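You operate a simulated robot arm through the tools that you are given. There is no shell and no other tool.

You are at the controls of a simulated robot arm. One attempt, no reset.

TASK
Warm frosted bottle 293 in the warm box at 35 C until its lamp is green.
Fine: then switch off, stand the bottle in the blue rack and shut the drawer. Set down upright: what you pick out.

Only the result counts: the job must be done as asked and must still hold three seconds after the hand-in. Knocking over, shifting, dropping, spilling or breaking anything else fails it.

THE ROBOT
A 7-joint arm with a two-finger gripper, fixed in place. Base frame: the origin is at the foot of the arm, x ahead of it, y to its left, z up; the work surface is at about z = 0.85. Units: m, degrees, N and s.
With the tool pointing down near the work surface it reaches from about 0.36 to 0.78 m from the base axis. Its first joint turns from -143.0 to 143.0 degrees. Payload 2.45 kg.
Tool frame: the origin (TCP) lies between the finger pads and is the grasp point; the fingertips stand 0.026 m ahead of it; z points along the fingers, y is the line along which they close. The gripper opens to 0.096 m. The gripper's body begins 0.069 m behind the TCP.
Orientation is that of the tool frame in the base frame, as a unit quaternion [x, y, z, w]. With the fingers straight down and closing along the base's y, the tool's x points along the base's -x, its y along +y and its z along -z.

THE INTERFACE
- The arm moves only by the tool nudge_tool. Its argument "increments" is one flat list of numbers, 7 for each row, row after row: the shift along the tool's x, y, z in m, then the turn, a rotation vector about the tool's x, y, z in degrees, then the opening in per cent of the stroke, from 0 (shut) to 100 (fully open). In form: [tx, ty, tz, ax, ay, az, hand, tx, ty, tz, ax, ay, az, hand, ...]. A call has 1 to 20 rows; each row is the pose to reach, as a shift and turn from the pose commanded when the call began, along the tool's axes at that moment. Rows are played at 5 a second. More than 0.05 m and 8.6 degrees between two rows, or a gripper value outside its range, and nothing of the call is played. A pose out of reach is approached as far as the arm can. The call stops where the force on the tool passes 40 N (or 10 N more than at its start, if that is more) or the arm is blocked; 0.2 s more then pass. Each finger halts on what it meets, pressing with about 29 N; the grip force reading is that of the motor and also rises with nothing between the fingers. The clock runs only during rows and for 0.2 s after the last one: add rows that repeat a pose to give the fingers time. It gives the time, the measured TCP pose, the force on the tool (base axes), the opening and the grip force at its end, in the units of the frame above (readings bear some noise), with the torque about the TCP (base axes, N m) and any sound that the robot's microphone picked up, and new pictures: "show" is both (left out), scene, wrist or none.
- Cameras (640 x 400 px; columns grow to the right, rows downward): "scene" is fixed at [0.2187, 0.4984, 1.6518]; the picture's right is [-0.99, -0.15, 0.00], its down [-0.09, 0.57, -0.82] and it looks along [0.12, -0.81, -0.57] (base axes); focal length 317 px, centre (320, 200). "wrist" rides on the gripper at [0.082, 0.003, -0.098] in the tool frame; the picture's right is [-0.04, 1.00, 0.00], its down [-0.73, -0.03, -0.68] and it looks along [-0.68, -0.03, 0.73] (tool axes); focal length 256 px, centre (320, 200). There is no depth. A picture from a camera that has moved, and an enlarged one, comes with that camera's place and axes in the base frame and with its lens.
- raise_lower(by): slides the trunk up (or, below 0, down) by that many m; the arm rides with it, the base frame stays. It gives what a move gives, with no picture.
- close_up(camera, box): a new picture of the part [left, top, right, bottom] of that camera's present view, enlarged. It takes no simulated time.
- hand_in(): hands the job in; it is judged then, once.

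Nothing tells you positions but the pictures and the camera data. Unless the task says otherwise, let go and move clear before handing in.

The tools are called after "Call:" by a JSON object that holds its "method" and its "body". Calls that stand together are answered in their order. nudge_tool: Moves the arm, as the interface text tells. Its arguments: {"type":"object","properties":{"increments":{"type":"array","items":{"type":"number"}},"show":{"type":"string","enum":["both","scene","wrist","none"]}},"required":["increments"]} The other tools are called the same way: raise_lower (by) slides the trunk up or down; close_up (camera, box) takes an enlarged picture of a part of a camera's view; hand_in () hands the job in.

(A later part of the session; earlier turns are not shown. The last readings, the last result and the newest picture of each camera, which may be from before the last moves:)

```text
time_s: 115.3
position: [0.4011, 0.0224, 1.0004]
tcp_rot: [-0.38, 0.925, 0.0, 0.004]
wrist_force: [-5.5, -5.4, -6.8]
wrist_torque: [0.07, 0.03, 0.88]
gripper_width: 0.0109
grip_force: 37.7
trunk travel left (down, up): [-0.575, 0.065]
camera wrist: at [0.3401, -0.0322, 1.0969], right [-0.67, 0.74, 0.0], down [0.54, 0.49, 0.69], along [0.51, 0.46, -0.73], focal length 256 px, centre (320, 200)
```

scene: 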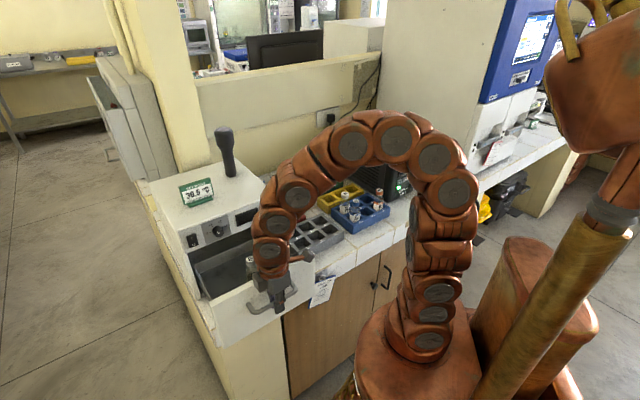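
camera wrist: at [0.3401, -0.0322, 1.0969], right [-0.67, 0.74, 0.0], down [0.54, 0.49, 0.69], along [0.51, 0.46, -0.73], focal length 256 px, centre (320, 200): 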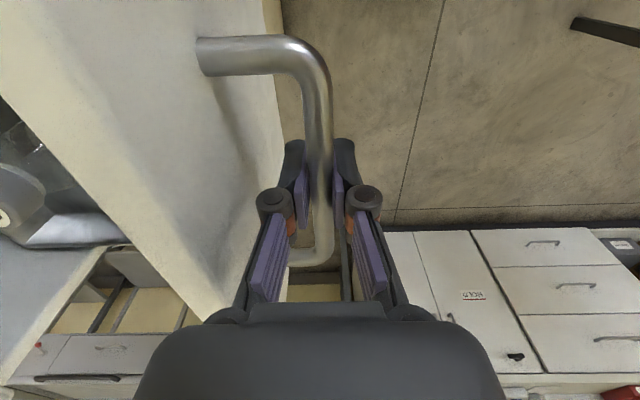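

The drawer is open again with the bottle standing in it. I'll release the handle, rise and look at the bottle.

Call:
{"method": "nudge_tool", "body": {"increments": [0, 0, 0, 0, 0, 0, 30, 0, 0, 0, 0, 0, 0, 40, 0, 0, -0.04, 0, 0, 0, 40, 0, 0, -0.08, 0, 0, 0, 40, 0, 0, -0.12, 0, 0, 0, 40, 0.0225, -0.0313, -0.14, 0, 0, 5, 50, 0.045, -0.0626, -0.16, 0, 0, 10, 50, 0.0676, -0.0939, -0.18, 0, 0, 15, 50, 0.0901, -0.1252, -0.2, 0, 0, 20, 50], "show": "both"}}

Call:
{"method": "close_up", "body": {"camera": "scene", "box": [180, 200, 300, 310]}}

```text
time_s: 117.3
position: [0.4236, -0.1301, 1.197]
tcp_rot: [-0.213, 0.977, 0.0, 0.006]
wrist_force: [0.1, 0.4, -0.5]
wrist_torque: [0.01, -0.02, -0.02]
gripper_width: 0.0481
grip_force: 0.0
trunk travel left (down, up): [-0.575, 0.065]
camera wrist: at [0.348, -0.1607, 1.2948], right [-0.38, 0.93, 0.0], down [0.67, 0.28, 0.69], along [0.64, 0.26, -0.73], focal length 256 px, centre (320, 200)
```

scene: 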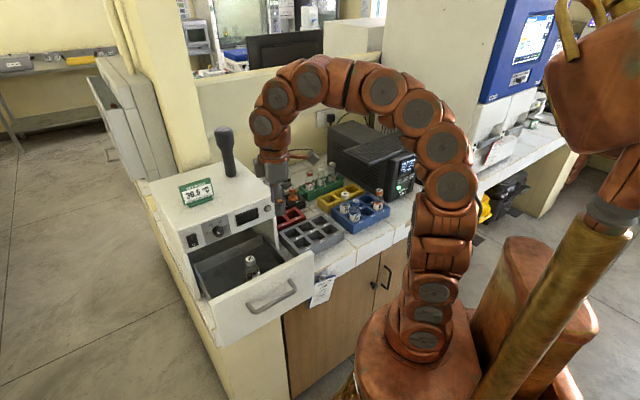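
wrist: 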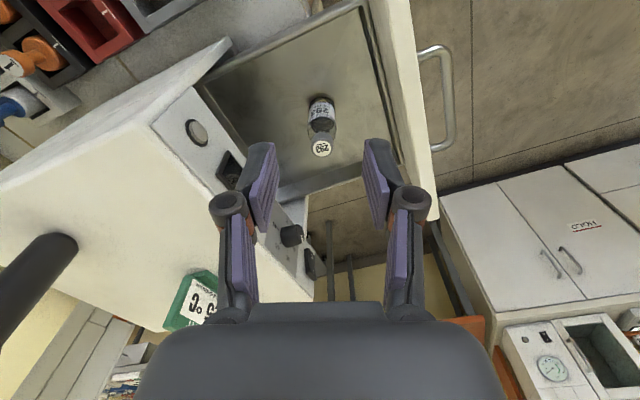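

```text
3.64 times, centred on (240, 255) of scene
camera zoom: at [0.2187, 0.4984, 1.6518], right [-0.99, -0.15, 0.0], down [-0.09, 0.57, -0.82], along [0.12, -0.81, -0.57], focal length 1154 px, centre (611, 0)
```

zoom: 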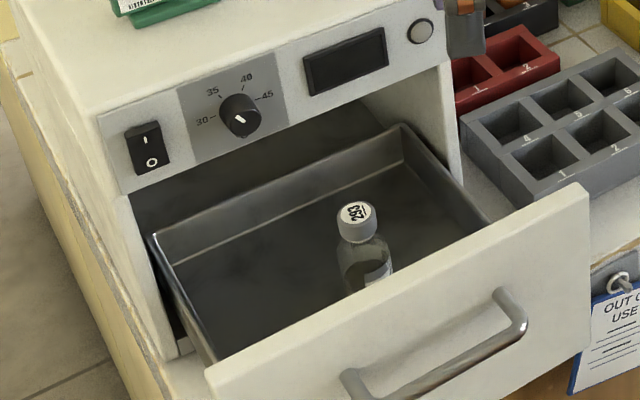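

The bottle's frost has cleared, and the label 293 is now readable. I'll zoom to locate the cap exactly.

Call:
{"method": "close_up", "body": {"camera": "wrist", "box": [280, 80, 380, 170]}}

```text
4.44 times, centred on (330, 125) of wrist
camera zoom: at [0.348, -0.1607, 1.2948], right [-0.38, 0.93, 0.0], down [0.67, 0.28, 0.69], along [0.64, 0.26, -0.73], focal length 1138 px, centre (276, 533)
```

zoom: 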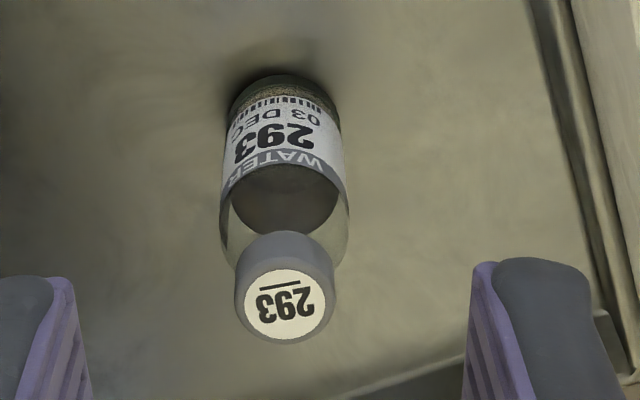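

The cap is at about (0.507, -0.093, 1.02). I'll tilt to 50 degrees and line up behind it, as when I set it down.

Call:
{"method": "nudge_tool", "body": {"increments": [0.0002, -0.0002, 0.0159, 0, -7.05, 0, 50, 0.0005, -0.0003, 0.0317, 0, -14.1, 0, 50, 0.0007, -0.0005, 0.0476, 0, -21.15, 0, 50, 0.0009, -0.0007, 0.0634, 0, -28.2, 0, 50, 0.0011, -0.0009, 0.0793, 0, -35.2, 0, 50, 0.0014, -0.001, 0.0951, 0, -42.3, 0, 50, 0.0016, -0.0012, 0.111, 0, -49.3, 0, 50, 0.0016, -0.0012, 0.111, 0, -49.3, 0, 50], "show": "both"}}

Call:
{"method": "close_up", "body": {"camera": "wrist", "box": [220, 0, 420, 160]}}

```text
time_s: 119.1
position: [0.4221, -0.1326, 1.0883]
tcp_rot: [-0.194, 0.885, 0.089, 0.413]
wrist_force: [-0.3, 0.1, 0.5]
wrist_torque: [-0.02, -0.01, 0.02]
gripper_width: 0.0482
grip_force: 0.1
trunk travel left (down, up): [-0.575, 0.065]
camera wrist: at [0.3064, -0.182, 1.088], right [-0.39, 0.92, 0.03], down [-0.03, -0.04, 1.0], along [0.92, 0.39, 0.05], focal length 256 px, centre (320, 200)
```

scene: 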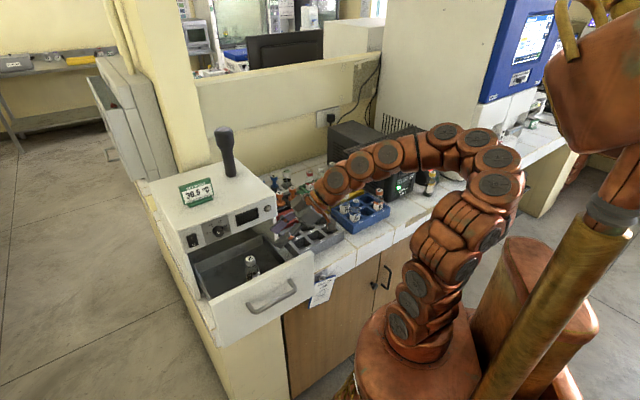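
wrist: 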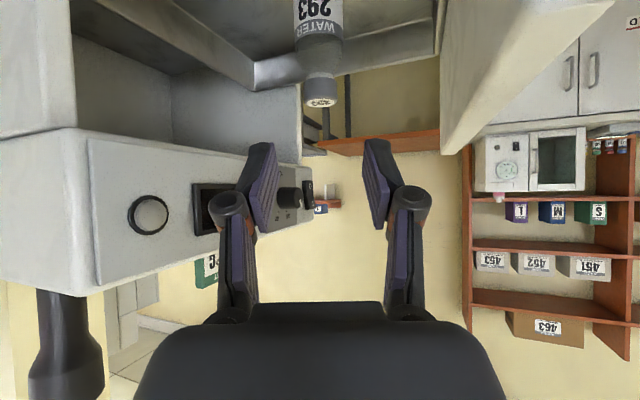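

```text
2.50 times, centred on (320, 80) of wrist
camera zoom: at [0.3064, -0.182, 1.088], right [-0.39, 0.92, 0.03], down [-0.03, -0.04, 1.0], along [0.92, 0.39, 0.05], focal length 640 px, centre (320, 500)
```

zoom: 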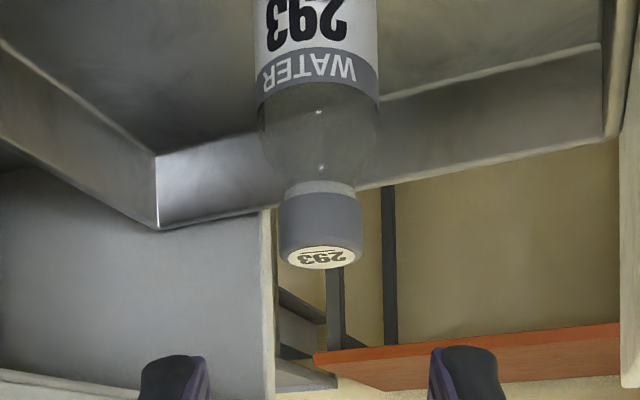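

The cap is on the tool axis. I'll move in and close on it.

Call:
{"method": "nudge_tool", "body": {"increments": [0, 0, 0.035, 0, 0, 0, 50, 0, 0, 0.07, 0, 0, 0, 50, 0, 0, 0.1, 0, 0, 0, 50, 0, 0, 0.115, 0, 0, 0, 50, 0, 0, 0.125, 0, 0, 0, 50, 0, 0, 0.125, 0, 0, 0, 50], "show": "both"}}

Call:
{"method": "close_up", "body": {"camera": "wrist", "box": [220, 80, 420, 240]}}

Call:
{"method": "close_up", "body": {"camera": "scene", "box": [180, 200, 300, 310]}}

```text
time_s: 120.5
position: [0.5109, -0.0905, 1.0072]
tcp_rot: [-0.193, 0.886, 0.088, 0.411]
wrist_force: [0.0, 0.1, -0.3]
wrist_torque: [0.03, 0.01, 0.0]
gripper_width: 0.0481
grip_force: 0.1
trunk travel left (down, up): [-0.575, 0.065]
camera wrist: at [0.394, -0.1407, 1.0083], right [-0.39, 0.92, 0.03], down [-0.03, -0.04, 1.0], along [0.92, 0.39, 0.04], focal length 256 px, centre (320, 200)
```

scene: 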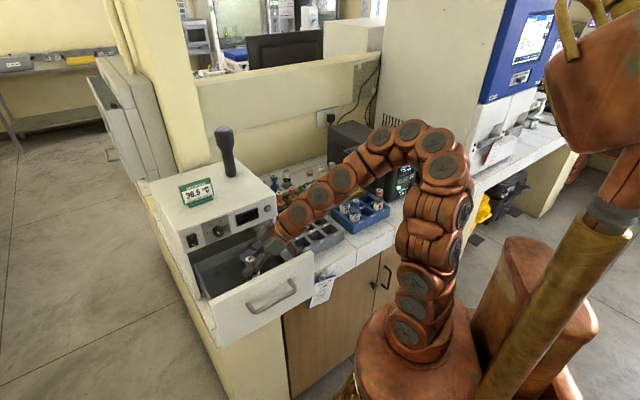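
wrist: 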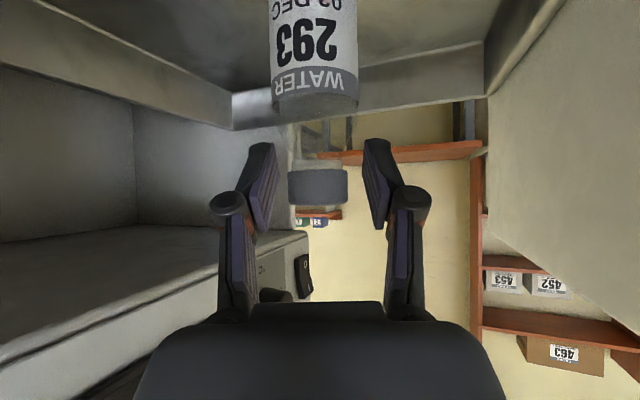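

```text
2.50 times, centred on (320, 160) of wrist
camera zoom: at [0.394, -0.1407, 1.0083], right [-0.39, 0.92, 0.03], down [-0.03, -0.04, 1.0], along [0.92, 0.39, 0.04], focal length 640 px, centre (320, 300)
```

zoom: 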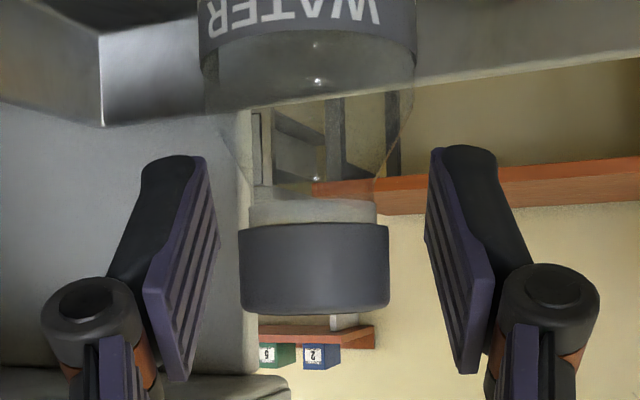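

```text
3.64 times, centred on (240, 255) of scene
camera zoom: at [0.2187, 0.4984, 1.6518], right [-0.99, -0.15, 0.0], down [-0.09, 0.57, -0.82], along [0.12, -0.81, -0.57], focal length 1154 px, centre (611, 0)
```

zoom: 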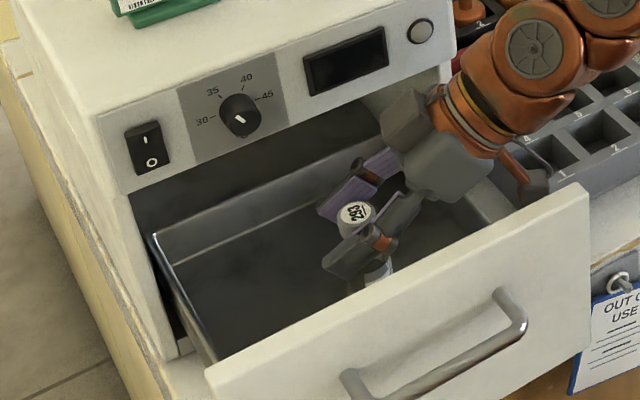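

The cap sits right at the grasp point. Closing on it now.

Call:
{"method": "nudge_tool", "body": {"increments": [0, -0.0015, 0, 0, 0, 0, 50, 0, -0.0015, 0, 0, 0, 0, 30, 0, -0.0015, 0, 0, 0, 0, 10, 0, -0.0015, 0, 0, 0, 0, 10, 0, -0.0015, 0, 0, 0, 0, 10], "show": "wrist"}}

Call:
{"method": "close_up", "body": {"camera": "wrist", "box": [220, 80, 420, 240]}}

```text
time_s: 121.7
position: [0.511, -0.0918, 1.0072]
tcp_rot: [-0.194, 0.886, 0.088, 0.412]
wrist_force: [0.5, 1.4, 2.9]
wrist_torque: [0.09, 0.03, -0.03]
gripper_width: 0.0267
grip_force: 28.7
trunk travel left (down, up): [-0.575, 0.065]
camera wrist: at [0.3944, -0.1419, 1.0082], right [-0.39, 0.92, 0.03], down [-0.03, -0.04, 1.0], along [0.92, 0.39, 0.04], focal length 256 px, centre (320, 200)
```

wrist: 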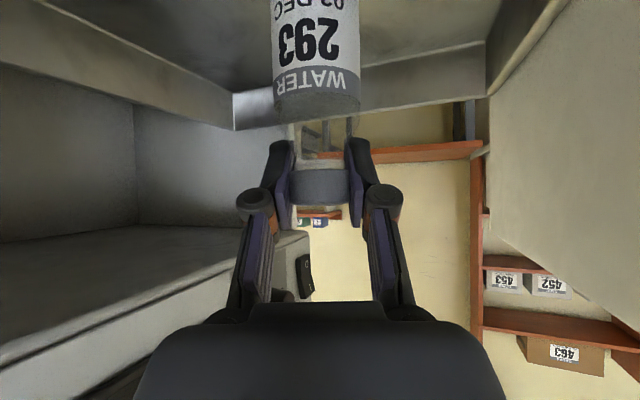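

```text
2.50 times, centred on (320, 160) of wrist
camera zoom: at [0.3944, -0.1419, 1.0082], right [-0.39, 0.92, 0.03], down [-0.03, -0.04, 1.0], along [0.92, 0.39, 0.04], focal length 640 px, centre (320, 300)
```

zoom: 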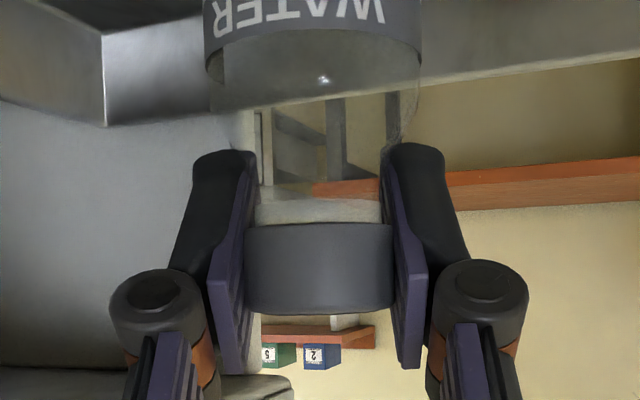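

Gripped. I'll lift the bottle straight out of the tray.

Call:
{"method": "nudge_tool", "body": {"increments": [-0.0115, 0, -0.0096, 0, 0, 0, 10, -0.0345, 0, -0.0289, 0, 0, 0, 10, -0.0689, 0, -0.0577, 0, 0, 0, 10, -0.1034, 0, -0.0866, 0, 0, 0, 10, -0.1378, 0, -0.1155, 0, 0, 0, 10], "show": "both"}}

Call:
{"method": "close_up", "body": {"camera": "scene", "box": [180, 170, 300, 310]}}

```text
time_s: 122.9
position: [0.5122, -0.0915, 1.1865]
tcp_rot: [-0.194, 0.886, 0.089, 0.412]
wrist_force: [0.0, 0.8, -0.6]
wrist_torque: [0.02, 0.02, -0.01]
gripper_width: 0.0266
grip_force: 29.0
trunk travel left (down, up): [-0.575, 0.065]
camera wrist: at [0.3954, -0.142, 1.1875], right [-0.39, 0.92, 0.03], down [-0.03, -0.04, 1.0], along [0.92, 0.39, 0.05], focal length 256 px, centre (320, 200)
```

scene: 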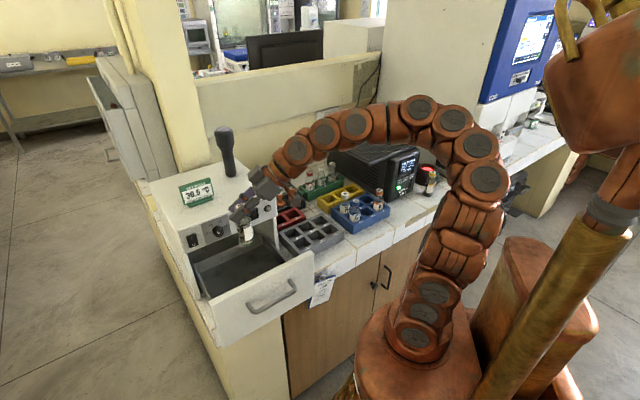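
wrist: 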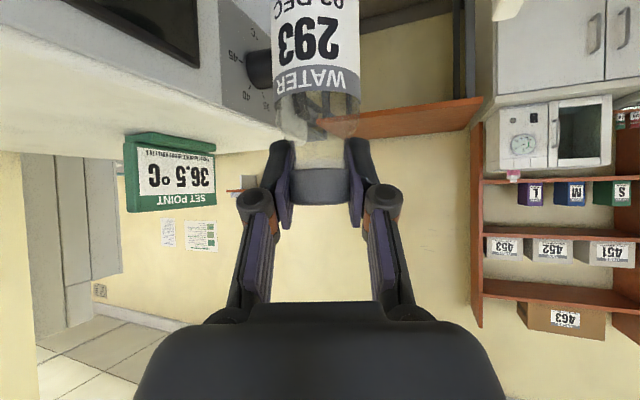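

```text
2.86 times, centred on (240, 240) of scene
camera zoom: at [0.2187, 0.4984, 1.6518], right [-0.99, -0.15, 0.0], down [-0.09, 0.57, -0.82], along [0.12, -0.81, -0.57], focal length 907 px, centre (549, 86)
```

zoom: 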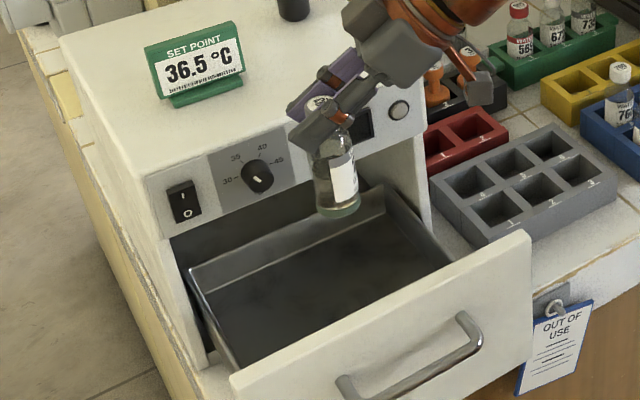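

The bottle is out, warm and upright. I'll carry it back along the earlier path to a point in front of the blue rack, turning about the vertical.

Call:
{"method": "nudge_tool", "body": {"increments": [0.0264, -0.0143, -0.0314, 3.83, 0, 3.21, 10, 0.0527, -0.0286, -0.0628, 7.66, 0, 6.42, 10, 0.0791, -0.0429, -0.0941, 11.48, 0, 9.62, 10, 0.1054, -0.0572, -0.1255, 15.31, 0, 12.83, 10, 0.1318, -0.0715, -0.1569, 19.14, 0, 16.04, 10, 0.1582, -0.0858, -0.1883, 22.97, 0, 19.25, 10, 0.1845, -0.1001, -0.2197, 26.8, 0, 22.46, 10, 0.2109, -0.1144, -0.251, 30.62, 0, 25.66, 10, 0.2304, -0.1382, -0.2741, 35.2, 0, 29.5, 10, 0.2499, -0.162, -0.2973, 39.78, 0, 33.34, 10, 0.2693, -0.1859, -0.3204, 44.36, 0, 37.17, 10, 0.2888, -0.2097, -0.3436, 48.94, 0, 41.01, 10, 0.3083, -0.2335, -0.3667, 53.52, 0, 44.85, 10], "show": "both"}}

Call:
{"method": "close_up", "body": {"camera": "scene", "box": [310, 120, 430, 240]}}

```text
time_s: 125.7
position: [0.1733, -0.5063, 1.1884]
tcp_rot: [0.346, 0.838, -0.164, 0.39]
wrist_force: [0.5, 0.1, 0.2]
wrist_torque: [-0.03, 0.03, -0.01]
gripper_width: 0.0265
grip_force: 29.0
trunk travel left (down, up): [-0.575, 0.065]
camera wrist: at [0.0853, -0.4141, 1.1888], right [0.73, 0.69, 0.03], down [-0.05, 0.02, 1.0], along [0.68, -0.73, 0.05], focal length 256 px, centre (320, 200)
```

scene: 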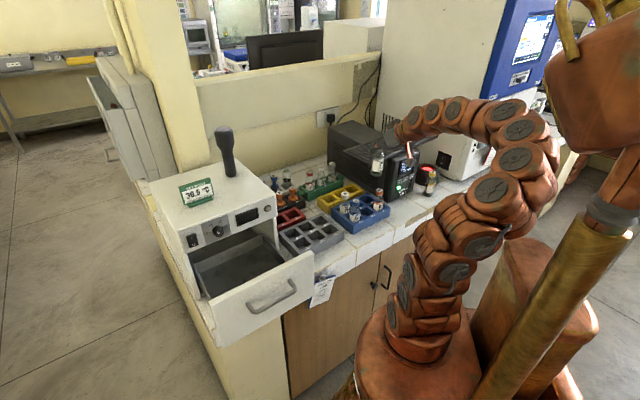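
wrist: 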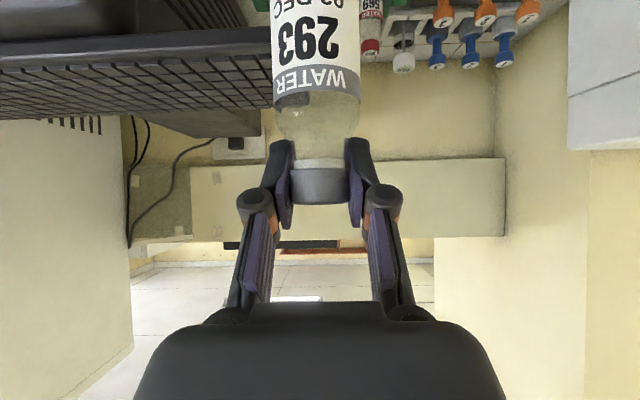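

```text
3.33 times, centred on (370, 180) of scene
camera zoom: at [0.2187, 0.4984, 1.6518], right [-0.99, -0.15, 0.0], down [-0.09, 0.57, -0.82], along [0.12, -0.81, -0.57], focal length 1058 px, centre (153, 267)
```

zoom: 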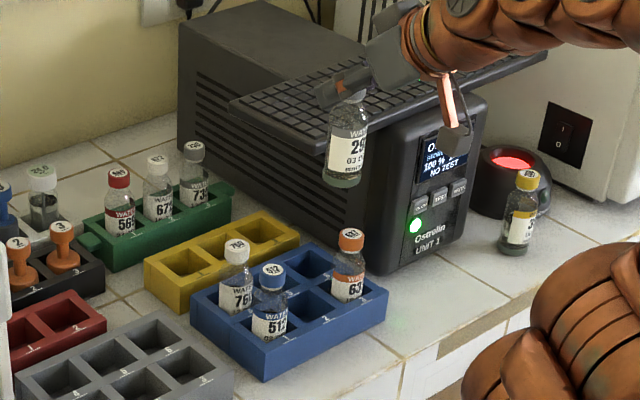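

I'm in front of the rack with the bottle upright. I'll lower it in front of slot 2, clear of the keyboard shelf, until its bottom is just above the rack.

Call:
{"method": "nudge_tool", "body": {"increments": [0.0306, 0.0005, 0.0257, 0, 0, 0, 10, 0.0613, 0.001, 0.0514, 0, 0, 0, 10, 0.0919, 0.0015, 0.0771, 0, 0, 0, 10, 0.121, 0.002, 0.1016, 0, 0, 0, 10, 0.121, 0.002, 0.1016, 0, 0, 0, 10], "show": "both"}}

Call:
{"method": "close_up", "body": {"camera": "scene", "box": [330, 160, 410, 240]}}

Call:
{"method": "close_up", "body": {"camera": "wrist", "box": [180, 0, 460, 200]}}

```text
time_s: 126.9
position: [0.1747, -0.5038, 1.0303]
tcp_rot: [0.346, 0.837, -0.164, 0.39]
wrist_force: [-0.1, -0.8, -0.3]
wrist_torque: [0.0, 0.01, 0.02]
gripper_width: 0.0266
grip_force: 29.2
trunk travel left (down, up): [-0.575, 0.065]
camera wrist: at [0.0881, -0.4113, 1.0311], right [0.73, 0.69, 0.03], down [-0.05, 0.02, 1.0], along [0.69, -0.73, 0.05], focal length 256 px, centre (320, 200)
```

scene: 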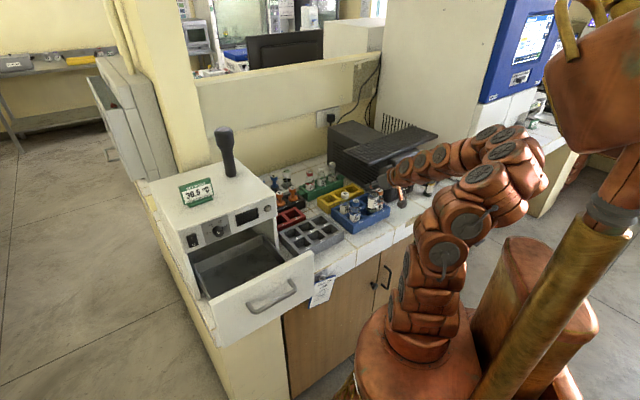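
wrist: 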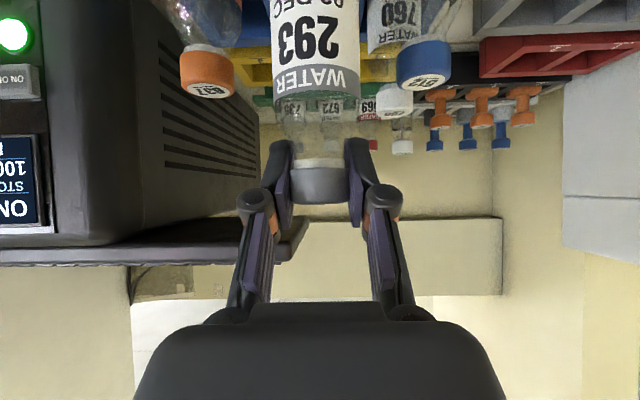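

```text
5.00 times, centred on (370, 200) of scene
camera zoom: at [0.2187, 0.4984, 1.6518], right [-0.99, -0.15, 0.0], down [-0.09, 0.57, -0.82], along [0.12, -0.81, -0.57], focal length 1587 px, centre (70, 200)
```

zoom: 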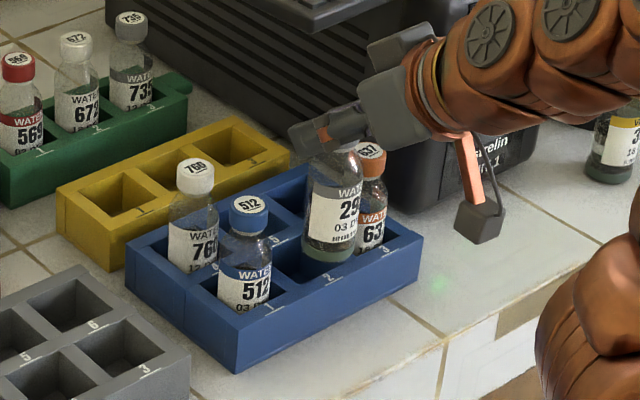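

```text
2.00 times, centred on (320, 100) of wrist
camera zoom: at [0.0881, -0.4113, 1.0311], right [0.73, 0.69, 0.03], down [-0.05, 0.02, 1.0], along [0.69, -0.73, 0.05], focal length 512 px, centre (320, 400)
```

zoom: 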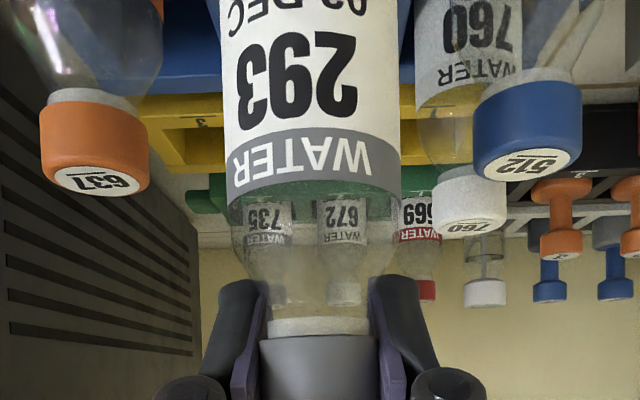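

The slot centre comes out at about f 0.505, s -0.234. I'll move the bottle over slot 2, keep its bottom just above the rack, and compare it with the slot edges in the fixed camera.

Call:
{"method": "nudge_tool", "body": {"increments": [-0.0087, -0.0007, 0.0103, 0, 0, 0, 10, -0.0174, -0.0013, 0.0207, 0, 0, 0, 10, -0.0067, -0.0013, 0.0297, 0, 0, 0, 10, -0.0067, -0.0013, 0.0297, 0, 0, 0, 10], "show": "both"}}

Call:
{"method": "close_up", "body": {"camera": "scene", "box": [345, 190, 385, 225]}}

Call:
{"method": "close_up", "body": {"camera": "scene", "box": [330, 165, 400, 235]}}

Call:
{"method": "close_up", "body": {"camera": "wrist", "box": [180, 0, 460, 200]}}

```text
time_s: 127.9
position: [0.1931, -0.5234, 1.0173]
tcp_rot: [0.346, 0.838, -0.163, 0.39]
wrist_force: [0.0, 0.1, 0.6]
wrist_torque: [0.01, -0.01, 0.0]
gripper_width: 0.0265
grip_force: 29.0
trunk travel left (down, up): [-0.575, 0.065]
camera wrist: at [0.1064, -0.4311, 1.0179], right [0.73, 0.69, 0.03], down [-0.05, 0.02, 1.0], along [0.69, -0.73, 0.05], focal length 256 px, centre (320, 200)
```

scene: 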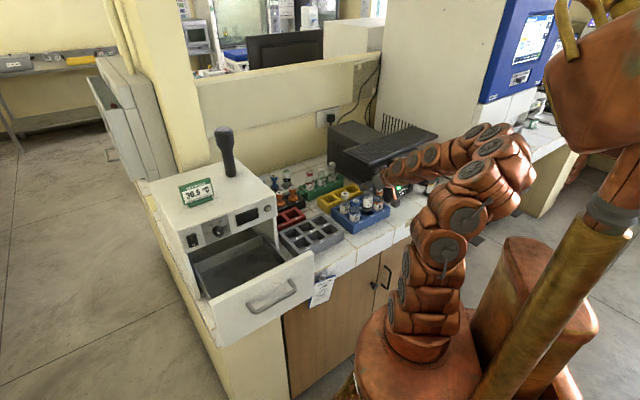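
wrist: 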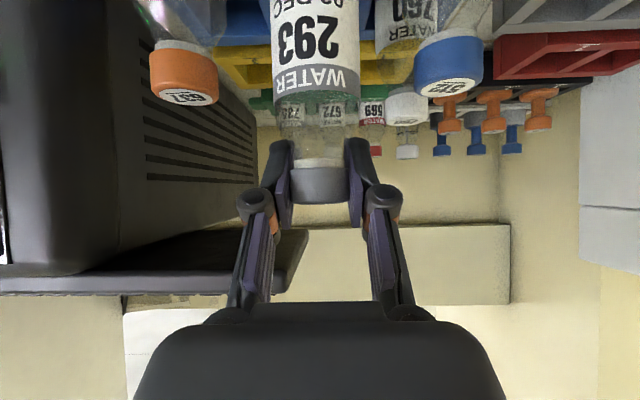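

```text
11.43 times, centred on (365, 208) of scene
camera zoom: at [0.2187, 0.4984, 1.6518], right [-0.99, -0.15, 0.0], down [-0.09, 0.57, -0.82], along [0.12, -0.81, -0.57], focal length 3626 px, centre (-194, 114)
```

zoom: 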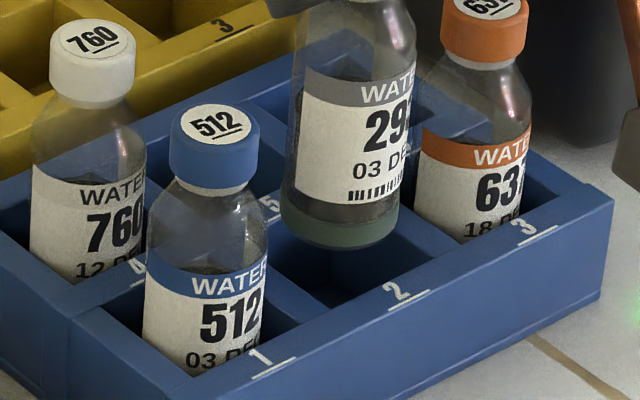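

```text
5.71 times, centred on (365, 200) of scene
camera zoom: at [0.2187, 0.4984, 1.6518], right [-0.99, -0.15, 0.0], down [-0.09, 0.57, -0.82], along [0.12, -0.81, -0.57], focal length 1813 px, centre (63, 200)
```

zoom: 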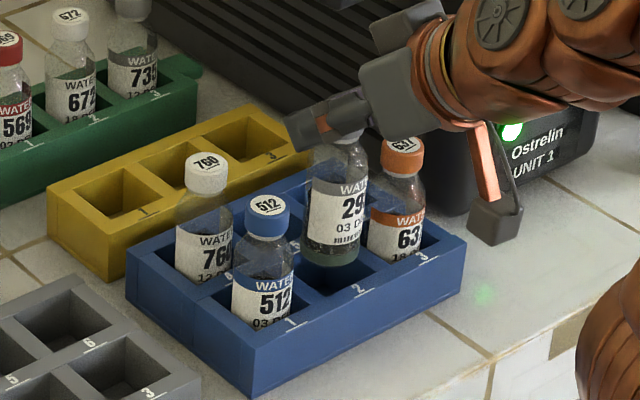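

```text
2.00 times, centred on (320, 100) of wrist
camera zoom: at [0.1064, -0.4311, 1.0179], right [0.73, 0.69, 0.03], down [-0.05, 0.02, 1.0], along [0.69, -0.73, 0.05], focal length 512 px, centre (320, 400)
```

zoom: 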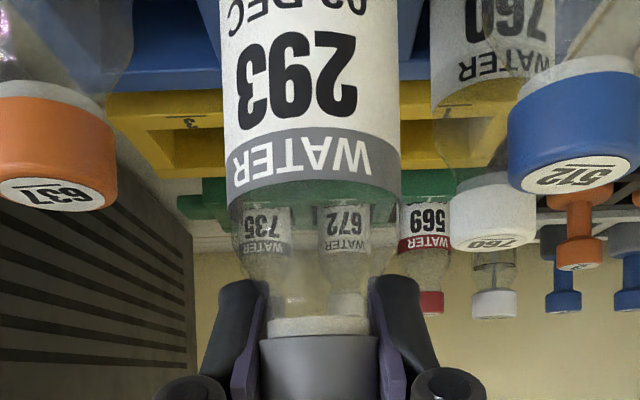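

Call:
{"method": "close_up", "body": {"camera": "scene", "box": [352, 197, 380, 222]}}

```text
16.00 times, centred on (366, 210) of scene
camera zoom: at [0.2187, 0.4984, 1.6518], right [-0.99, -0.15, 0.0], down [-0.09, 0.57, -0.82], along [0.12, -0.81, -0.57], focal length 5077 px, centre (-416, 48)
```

zoom: 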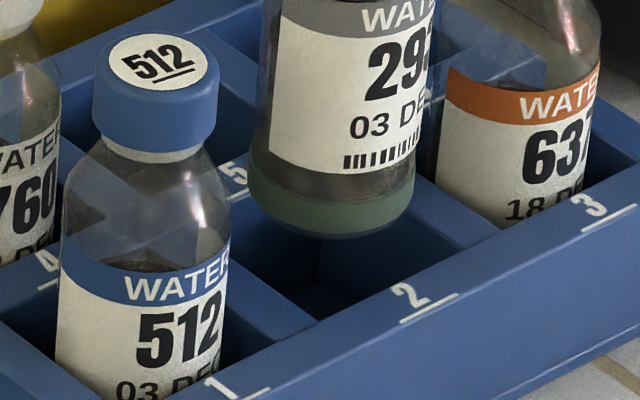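

By two independent comparisons the bottle is within about 2 mm of slot 2's centre. I'll lower gently and watch the force as the bottom enters the slot.

Call:
{"method": "nudge_tool", "body": {"increments": [0.0046, 0, 0.0039, 0, 0, 0, 10, 0.0092, 0, 0.0077, 0, 0, 0, 10, 0.0138, 0, 0.0116, 0, 0, 0, 10, 0.0138, 0, 0.0116, 0, 0, 0, 10], "show": "scene"}}

Call:
{"method": "close_up", "body": {"camera": "scene", "box": [345, 190, 385, 225]}}

```text
time_s: 128.9
position: [0.1929, -0.5235, 0.9998]
tcp_rot: [0.347, 0.837, -0.165, 0.39]
wrist_force: [0.0, -0.4, -0.2]
wrist_torque: [0.01, 0.02, 0.03]
gripper_width: 0.0264
grip_force: 29.2
trunk travel left (down, up): [-0.575, 0.065]
```

scene: 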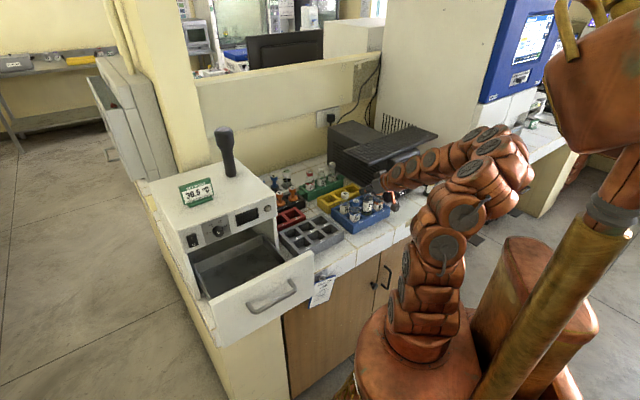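

```text
11.43 times, centred on (365, 208) of scene
camera zoom: at [0.2187, 0.4984, 1.6518], right [-0.99, -0.15, 0.0], down [-0.09, 0.57, -0.82], along [0.12, -0.81, -0.57], focal length 3626 px, centre (-194, 114)
```

zoom: 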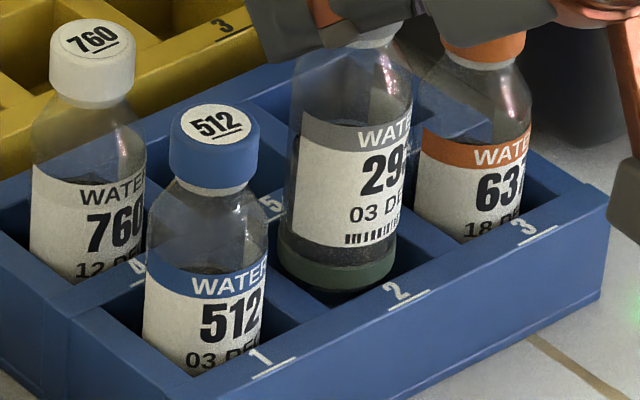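

No contact, and it's going into the slot. I'll keep lowering.

Call:
{"method": "nudge_tool", "body": {"increments": [0.0054, 0, 0.0045, 0, 0, 0, 10, 0.0107, 0, 0.009, 0, 0, 0, 10, 0.0161, 0, 0.0135, 0, 0, 0, 10, 0.0215, 0, 0.018, 0, 0, 0, 10, 0.0215, 0, 0.018, 0, 0, 0, 10], "show": "scene"}}

Call:
{"method": "close_up", "body": {"camera": "scene", "box": [345, 190, 385, 225]}}

```text
time_s: 130.1
position: [0.1925, -0.5234, 0.9708]
tcp_rot: [0.347, 0.837, -0.164, 0.39]
wrist_force: [-0.5, 0.3, -2.6]
wrist_torque: [-0.02, -0.01, 0.01]
gripper_width: 0.0265
grip_force: 29.1
trunk travel left (down, up): [-0.575, 0.065]
```

scene: 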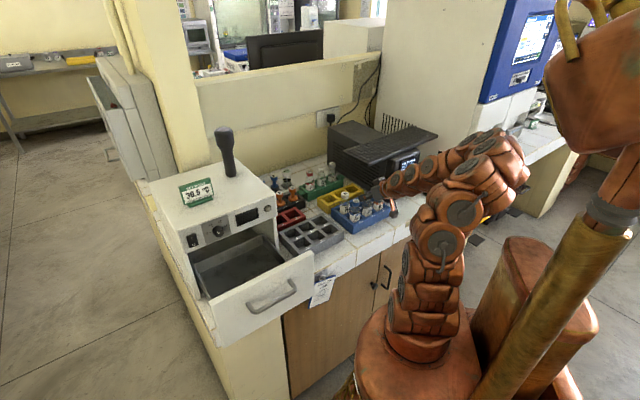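

```text
11.43 times, centred on (365, 208) of scene
camera zoom: at [0.2187, 0.4984, 1.6518], right [-0.99, -0.15, 0.0], down [-0.09, 0.57, -0.82], along [0.12, -0.81, -0.57], focal length 3626 px, centre (-194, 114)
```

zoom: 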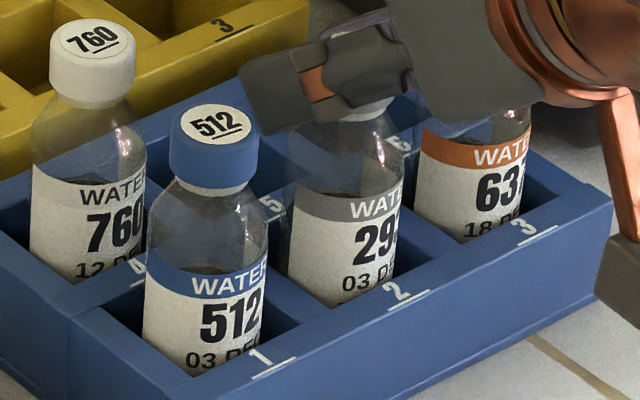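

Call:
{"method": "nudge_tool", "body": {"increments": [0.0023, 0, 0.0019, 0, 0, 0, 10, 0.0046, 0, 0.0039, 0, 0, 0, 10, 0.0057, 0, 0.0048, 0, 0, 0, 10], "show": "none"}}

```text
time_s: 130.9
position: [0.1926, -0.5241, 0.9661]
tcp_rot: [0.347, 0.836, -0.166, 0.391]
wrist_force: [2.6, -3.4, 14.8]
wrist_torque: [-0.01, -0.28, -0.06]
gripper_width: 0.0262
grip_force: 29.3
trunk travel left (down, up): [-0.575, 0.065]
```

Contact at 15 N; by the neighbours' labels this should be the slot floor. I'll check, then release.

Call:
{"method": "close_up", "body": {"camera": "scene", "box": [345, 190, 385, 225]}}

```text
11.43 times, centred on (365, 208) of scene
camera zoom: at [0.2187, 0.4984, 1.6518], right [-0.99, -0.15, 0.0], down [-0.09, 0.57, -0.82], along [0.12, -0.81, -0.57], focal length 3626 px, centre (-194, 114)
```

zoom: 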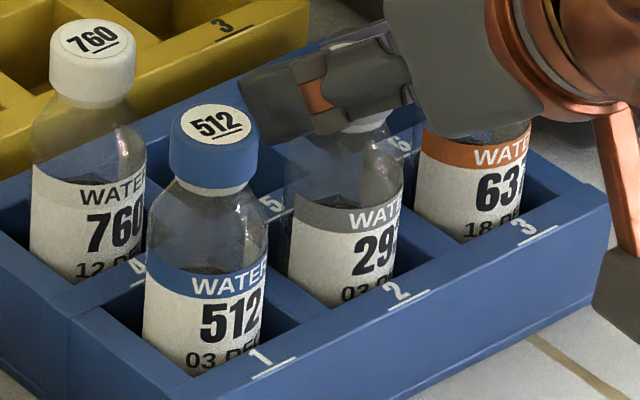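

It's seated at the same height as its neighbours. I'll release and back straight out along the tool axis.

Call:
{"method": "nudge_tool", "body": {"increments": [-0.0015, 0, -0.0013, 0, 0, 0, 10, -0.0015, 0, -0.0013, 0, 0, 0, 30, -0.0015, 0, -0.0013, 0, 0, 0, 44, -0.0015, 0, -0.0013, 0, 0, 0, 44], "show": "both"}}

Call:
{"method": "close_up", "body": {"camera": "wrist", "box": [180, 0, 460, 230]}}

```text
time_s: 131.9
position: [0.1925, -0.5239, 0.9652]
tcp_rot: [0.347, 0.838, -0.164, 0.389]
wrist_force: [-0.5, 1.1, 0.1]
wrist_torque: [-0.03, -0.03, 0.02]
gripper_width: 0.0423
grip_force: 0.1
trunk travel left (down, up): [-0.575, 0.065]
camera wrist: at [0.1059, -0.4315, 0.9661], right [0.73, 0.69, 0.03], down [-0.05, 0.02, 1.0], along [0.69, -0.73, 0.05], focal length 256 px, centre (320, 200)
```

scene: 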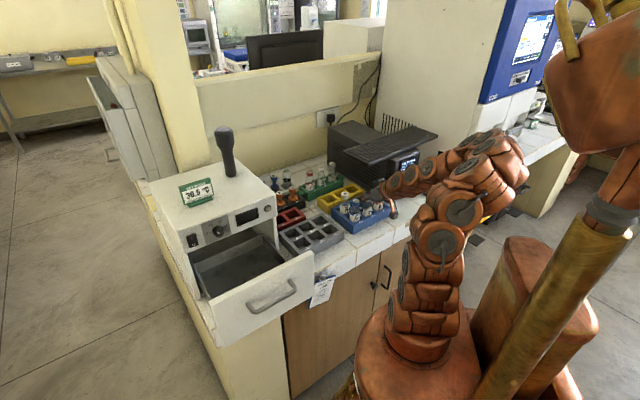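
wrist: 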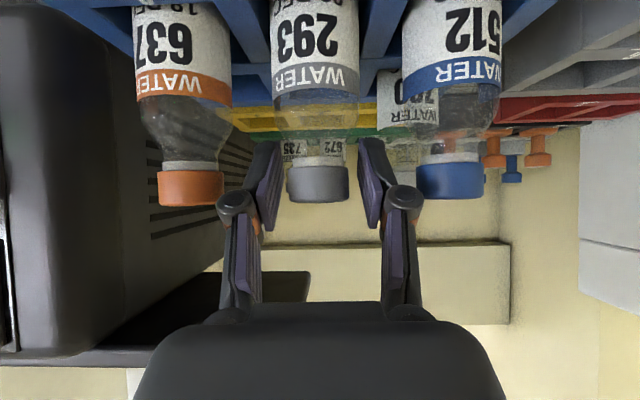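

```text
1.74 times, centred on (320, 115) of wrist
camera zoom: at [0.1059, -0.4315, 0.9661], right [0.73, 0.69, 0.03], down [-0.05, 0.02, 1.0], along [0.69, -0.73, 0.05], focal length 445 px, centre (320, 348)
```

zoom: 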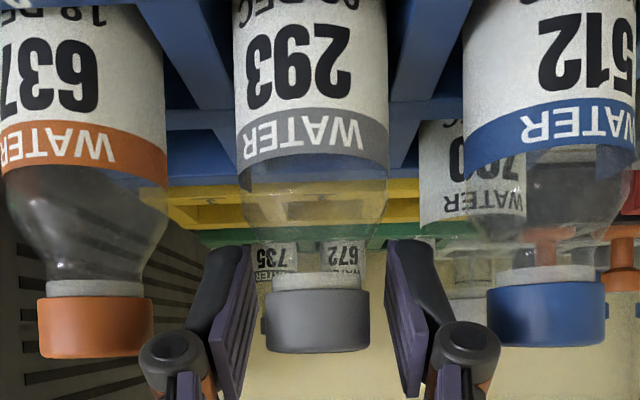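

The bottle is standing in slot 2, level with its neighbours, and the fingers are clear of it. I'll back out.

Call:
{"method": "nudge_tool", "body": {"increments": [0, 0, -0.01, 0, 0, 0, 44, 0, 0, -0.025, 0, 0, 0, 44, 0, 0, -0.05, 0, 0, 0, 44, 0, 0, -0.09, 0, 0, 0, 44, 0, 0, -0.13, 0, 0, 0, 44, -0.03, 0, -0.15, 0, 0, 0, 30, -0.06, 0, -0.17, 0, 0, 0, 10, -0.09, 0, -0.19, 0, 0, 0, 0], "show": "both"}}

Call:
{"method": "close_up", "body": {"camera": "scene", "box": [310, 150, 430, 240]}}

```text
time_s: 133.7
position: [0.1303, -0.4616, 1.1553]
tcp_rot: [0.347, 0.837, -0.164, 0.39]
wrist_force: [0.7, 0.6, -0.1]
wrist_torque: [-0.01, 0.01, 0.05]
gripper_width: 0.0
grip_force: 18.8
trunk travel left (down, up): [-0.575, 0.065]
camera wrist: at [0.0436, -0.3686, 1.1565], right [0.73, 0.69, 0.03], down [-0.05, 0.02, 1.0], along [0.68, -0.73, 0.05], focal length 256 px, centre (320, 200)
```

scene: 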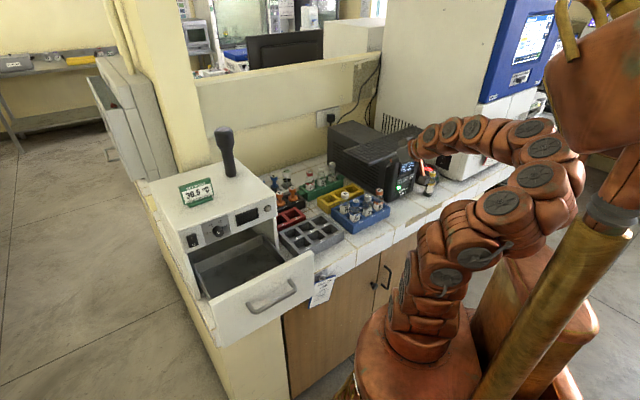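
wrist: 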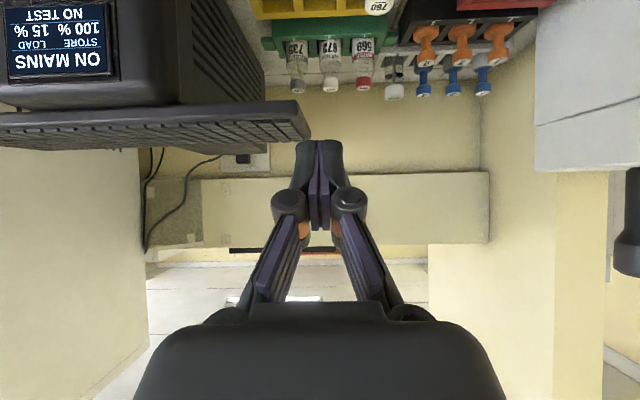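

```text
4.44 times, centred on (370, 195) of scene
camera zoom: at [0.2187, 0.4984, 1.6518], right [-0.99, -0.15, 0.0], down [-0.09, 0.57, -0.82], along [0.12, -0.81, -0.57], focal length 1410 px, centre (98, 222)
```

zoom: 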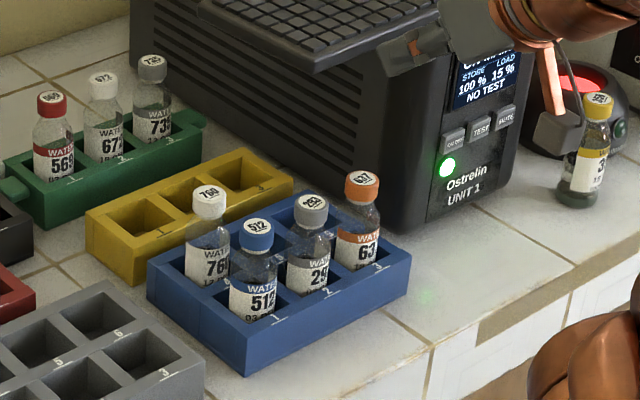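

Bottle 293 stands in the blue rack and nothing else has moved. Next is the drawer: I'll straighten the tool and travel at safe height back to the front of the box.

Call:
{"method": "nudge_tool", "body": {"increments": [-0.0049, 0, -0.0041, 0, 7.14, 0, 0, -0.0099, 0, -0.0083, 0, 14.29, 0, 0, -0.0148, 0, -0.0124, 0, 21.43, 0, 0, -0.0197, 0, -0.0165, 0, 28.57, 0, 0, -0.0246, 0, -0.0206, 0, 35.71, 0, 0, -0.0296, 0, -0.0248, 0, 42.86, 0, 0, -0.0345, 0, -0.0289, 0, 50, 0, 0], "show": "none"}}

Call:
{"method": "nudge_tool", "body": {"increments": [-0.0051, 0.0425, 0, 0, 0, 0, 0, -0.0102, 0.0849, 0, 0, 0, 0, 0, -0.0152, 0.1274, 0, 0, 0, 0, 0, -0.0203, 0.1698, 0, 0, 0, 0, 0, -0.0254, 0.2123, 0, 0, 0, 0, 0, -0.0305, 0.2547, 0, 0, 0, 0, 0, -0.0355, 0.2972, 0, 0, 0, 0, 0, -0.0406, 0.3396, 0, 0, 0, 0, 0, -0.0133, 0.3669, 0, 0, 0, 0, 0, 0.014, 0.3941, 0, 0, 0, 0, 0, 0.0413, 0.4214, 0, 0, 0, 0, 0, 0.0687, 0.4486, 0, 0, 0, 0, 0, 0.096, 0.4759, 0, 0, 0, 0, 0, 0.1233, 0.5031, 0, 0, 0, 0, 0, 0.1506, 0.5304, 0, 0, 0, 0, 0], "show": "both"}}

```text
time_s: 135.3
position: [0.1317, -0.4619, 1.2014]
tcp_rot: [0.383, 0.924, -0.001, -0.002]
wrist_force: [0.2, -0.4, -0.6]
wrist_torque: [0.01, -0.02, 0.01]
gripper_width: 0.0
grip_force: 28.0
trunk travel left (down, up): [-0.575, 0.065]
```

```text
time_s: 138.5
position: [0.3999, 0.0208, 1.1978]
tcp_rot: [0.383, 0.924, -0.002, 0.001]
wrist_force: [-0.3, 0.1, -0.1]
wrist_torque: [0.02, 0.0, 0.02]
gripper_width: 0.0
grip_force: 29.2
trunk travel left (down, up): [-0.575, 0.065]
camera wrist: at [0.3454, 0.0813, 1.2963], right [0.74, 0.68, 0.0], down [0.5, -0.54, 0.68], along [0.46, -0.5, -0.73], focal length 256 px, centre (320, 200)
```

scene: 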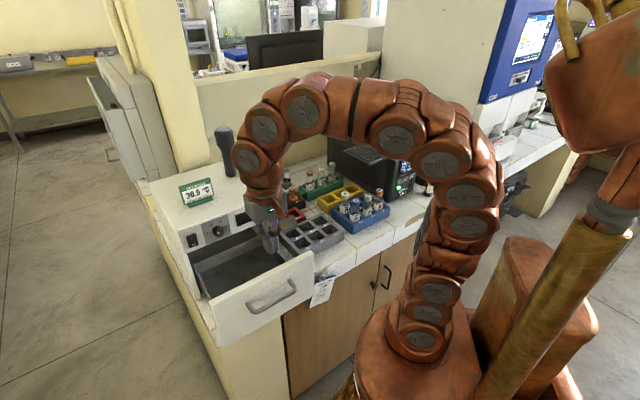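
wrist: 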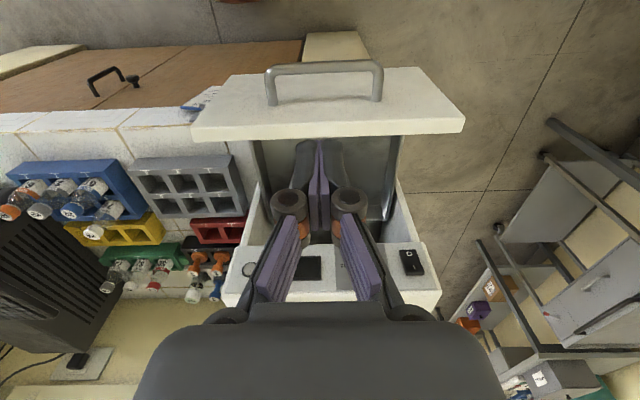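

Call:
{"method": "nudge_tool", "body": {"increments": [-0.0012, -0.0018, 0.0365, 0, -3.75, 0, 0, -0.0024, -0.0035, 0.073, 0, -7.5, 0, 0, -0.0035, -0.0053, 0.1095, 0, -11.25, 0, 0, -0.0047, -0.007, 0.146, 0, -15, 0, 0], "show": "wrist"}}

```text
time_s: 139.5
position: [0.3977, 0.0109, 1.0504]
tcp_rot: [0.38, 0.916, -0.052, 0.121]
wrist_force: [0.7, -0.1, 0.0]
wrist_torque: [-0.01, 0.0, 0.02]
gripper_width: 0.0002
grip_force: 28.2
trunk travel left (down, up): [-0.575, 0.065]
camera wrist: at [0.3285, 0.0878, 1.1237], right [0.73, 0.68, 0.01], down [0.36, -0.39, 0.85], along [0.58, -0.62, -0.53], focal length 256 px, centre (320, 200)
```

wrist: 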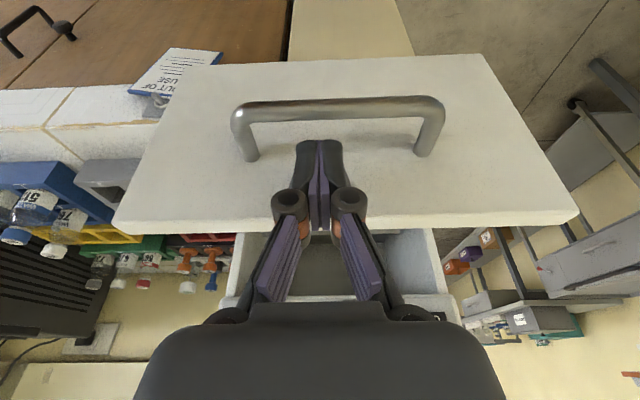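

The tips are in the same place as last time, between the bar and the face. I'll push the drawer shut.

Call:
{"method": "nudge_tool", "body": {"increments": [-0.0106, 0, 0.0028, 0, 0, 0, 0, -0.0213, 0, 0.0057, 0, 0, 0, 0, -0.0319, 0, 0.0085, 0, 0, 0, 0, -0.0425, 0, 0.0114, 0, 0, 0, 0, -0.0531, 0, 0.0142, 0, 0, 0, 0, -0.0638, 0, 0.0171, 0, 0, 0, 0, -0.0744, 0, 0.0199, 0, 0, 0, 0, -0.085, 0, 0.0228, 0, 0, 0, 0, -0.0956, 0, 0.0256, 0, 0, 0, 0, -0.1063, 0, 0.0285, 0, 0, 0, 0, -0.1169, 0, 0.0313, 0, 0, 0, 0, -0.1275, 0, 0.0342, 0, 0, 0, 0, -0.1381, 0, 0.037, 0, 0, 0, 0, -0.1488, 0, 0.0399, 0, 0, 0, 0, -0.1594, 0, 0.0427, 0, 0, 0, 0, -0.17, 0, 0.0456, 0, 0, 0, 0, -0.1807, 0, 0.0484, 0, 0, 0, 0], "show": "none"}}

Call:
{"method": "nudge_tool", "body": {"increments": [-0.0048, 0, 0.0013, 0, 0, 0, 0, -0.0097, 0, 0.0026, 0, 0, 0, 0, -0.0145, 0, 0.0039, 0, 0, 0, 0, -0.0193, 0, 0.0052, 0, 0, 0, 0, -0.0242, 0, 0.0065, 0, 0, 0, 0, -0.029, 0, 0.0078, 0, 0, 0, 0], "show": "both"}}

```text
time_s: 143.1
position: [0.5308, -0.1213, 1.053]
tcp_rot: [0.379, 0.916, -0.052, 0.121]
wrist_force: [0.4, 0.7, 0.4]
wrist_torque: [-0.04, -0.01, 0.0]
gripper_width: 0.0001
grip_force: 28.5
trunk travel left (down, up): [-0.575, 0.065]
```

```text
time_s: 144.2
position: [0.5424, -0.132, 1.0527]
tcp_rot: [0.38, 0.916, -0.051, 0.115]
wrist_force: [-18.3, 16.2, 15.6]
wrist_torque: [-0.32, -0.38, 0.11]
gripper_width: 0.0059
grip_force: 28.5
trunk travel left (down, up): [-0.575, 0.065]
stopped in row 5: the force on the tool passed its limit at 45 N (the readings are from after the stop); the commanded pose is now the measured one
camera wrist: at [0.4731, -0.0561, 1.1268], right [0.74, 0.68, 0.0], down [0.37, -0.4, 0.84], along [0.57, -0.62, -0.54], focal length 256 px, centre (320, 200)
```

scene: 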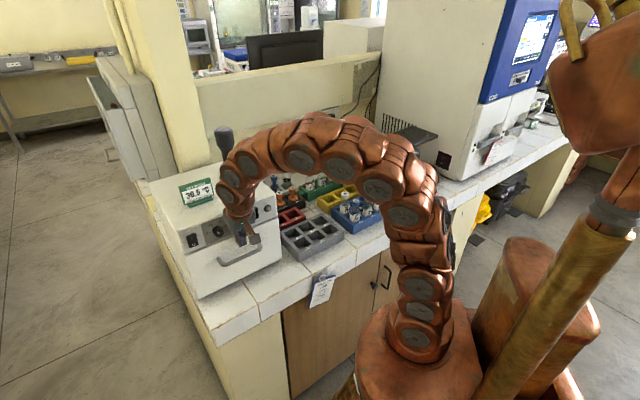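
wrist: 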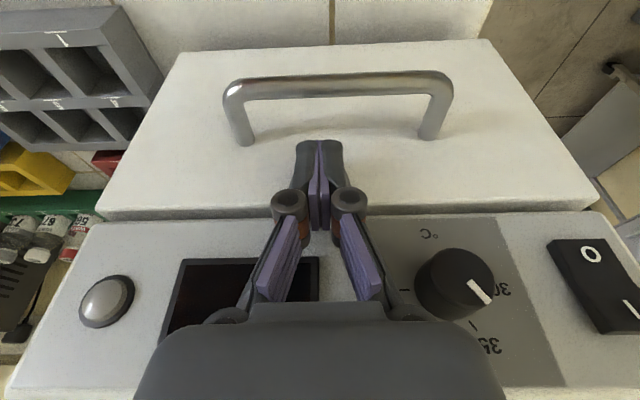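

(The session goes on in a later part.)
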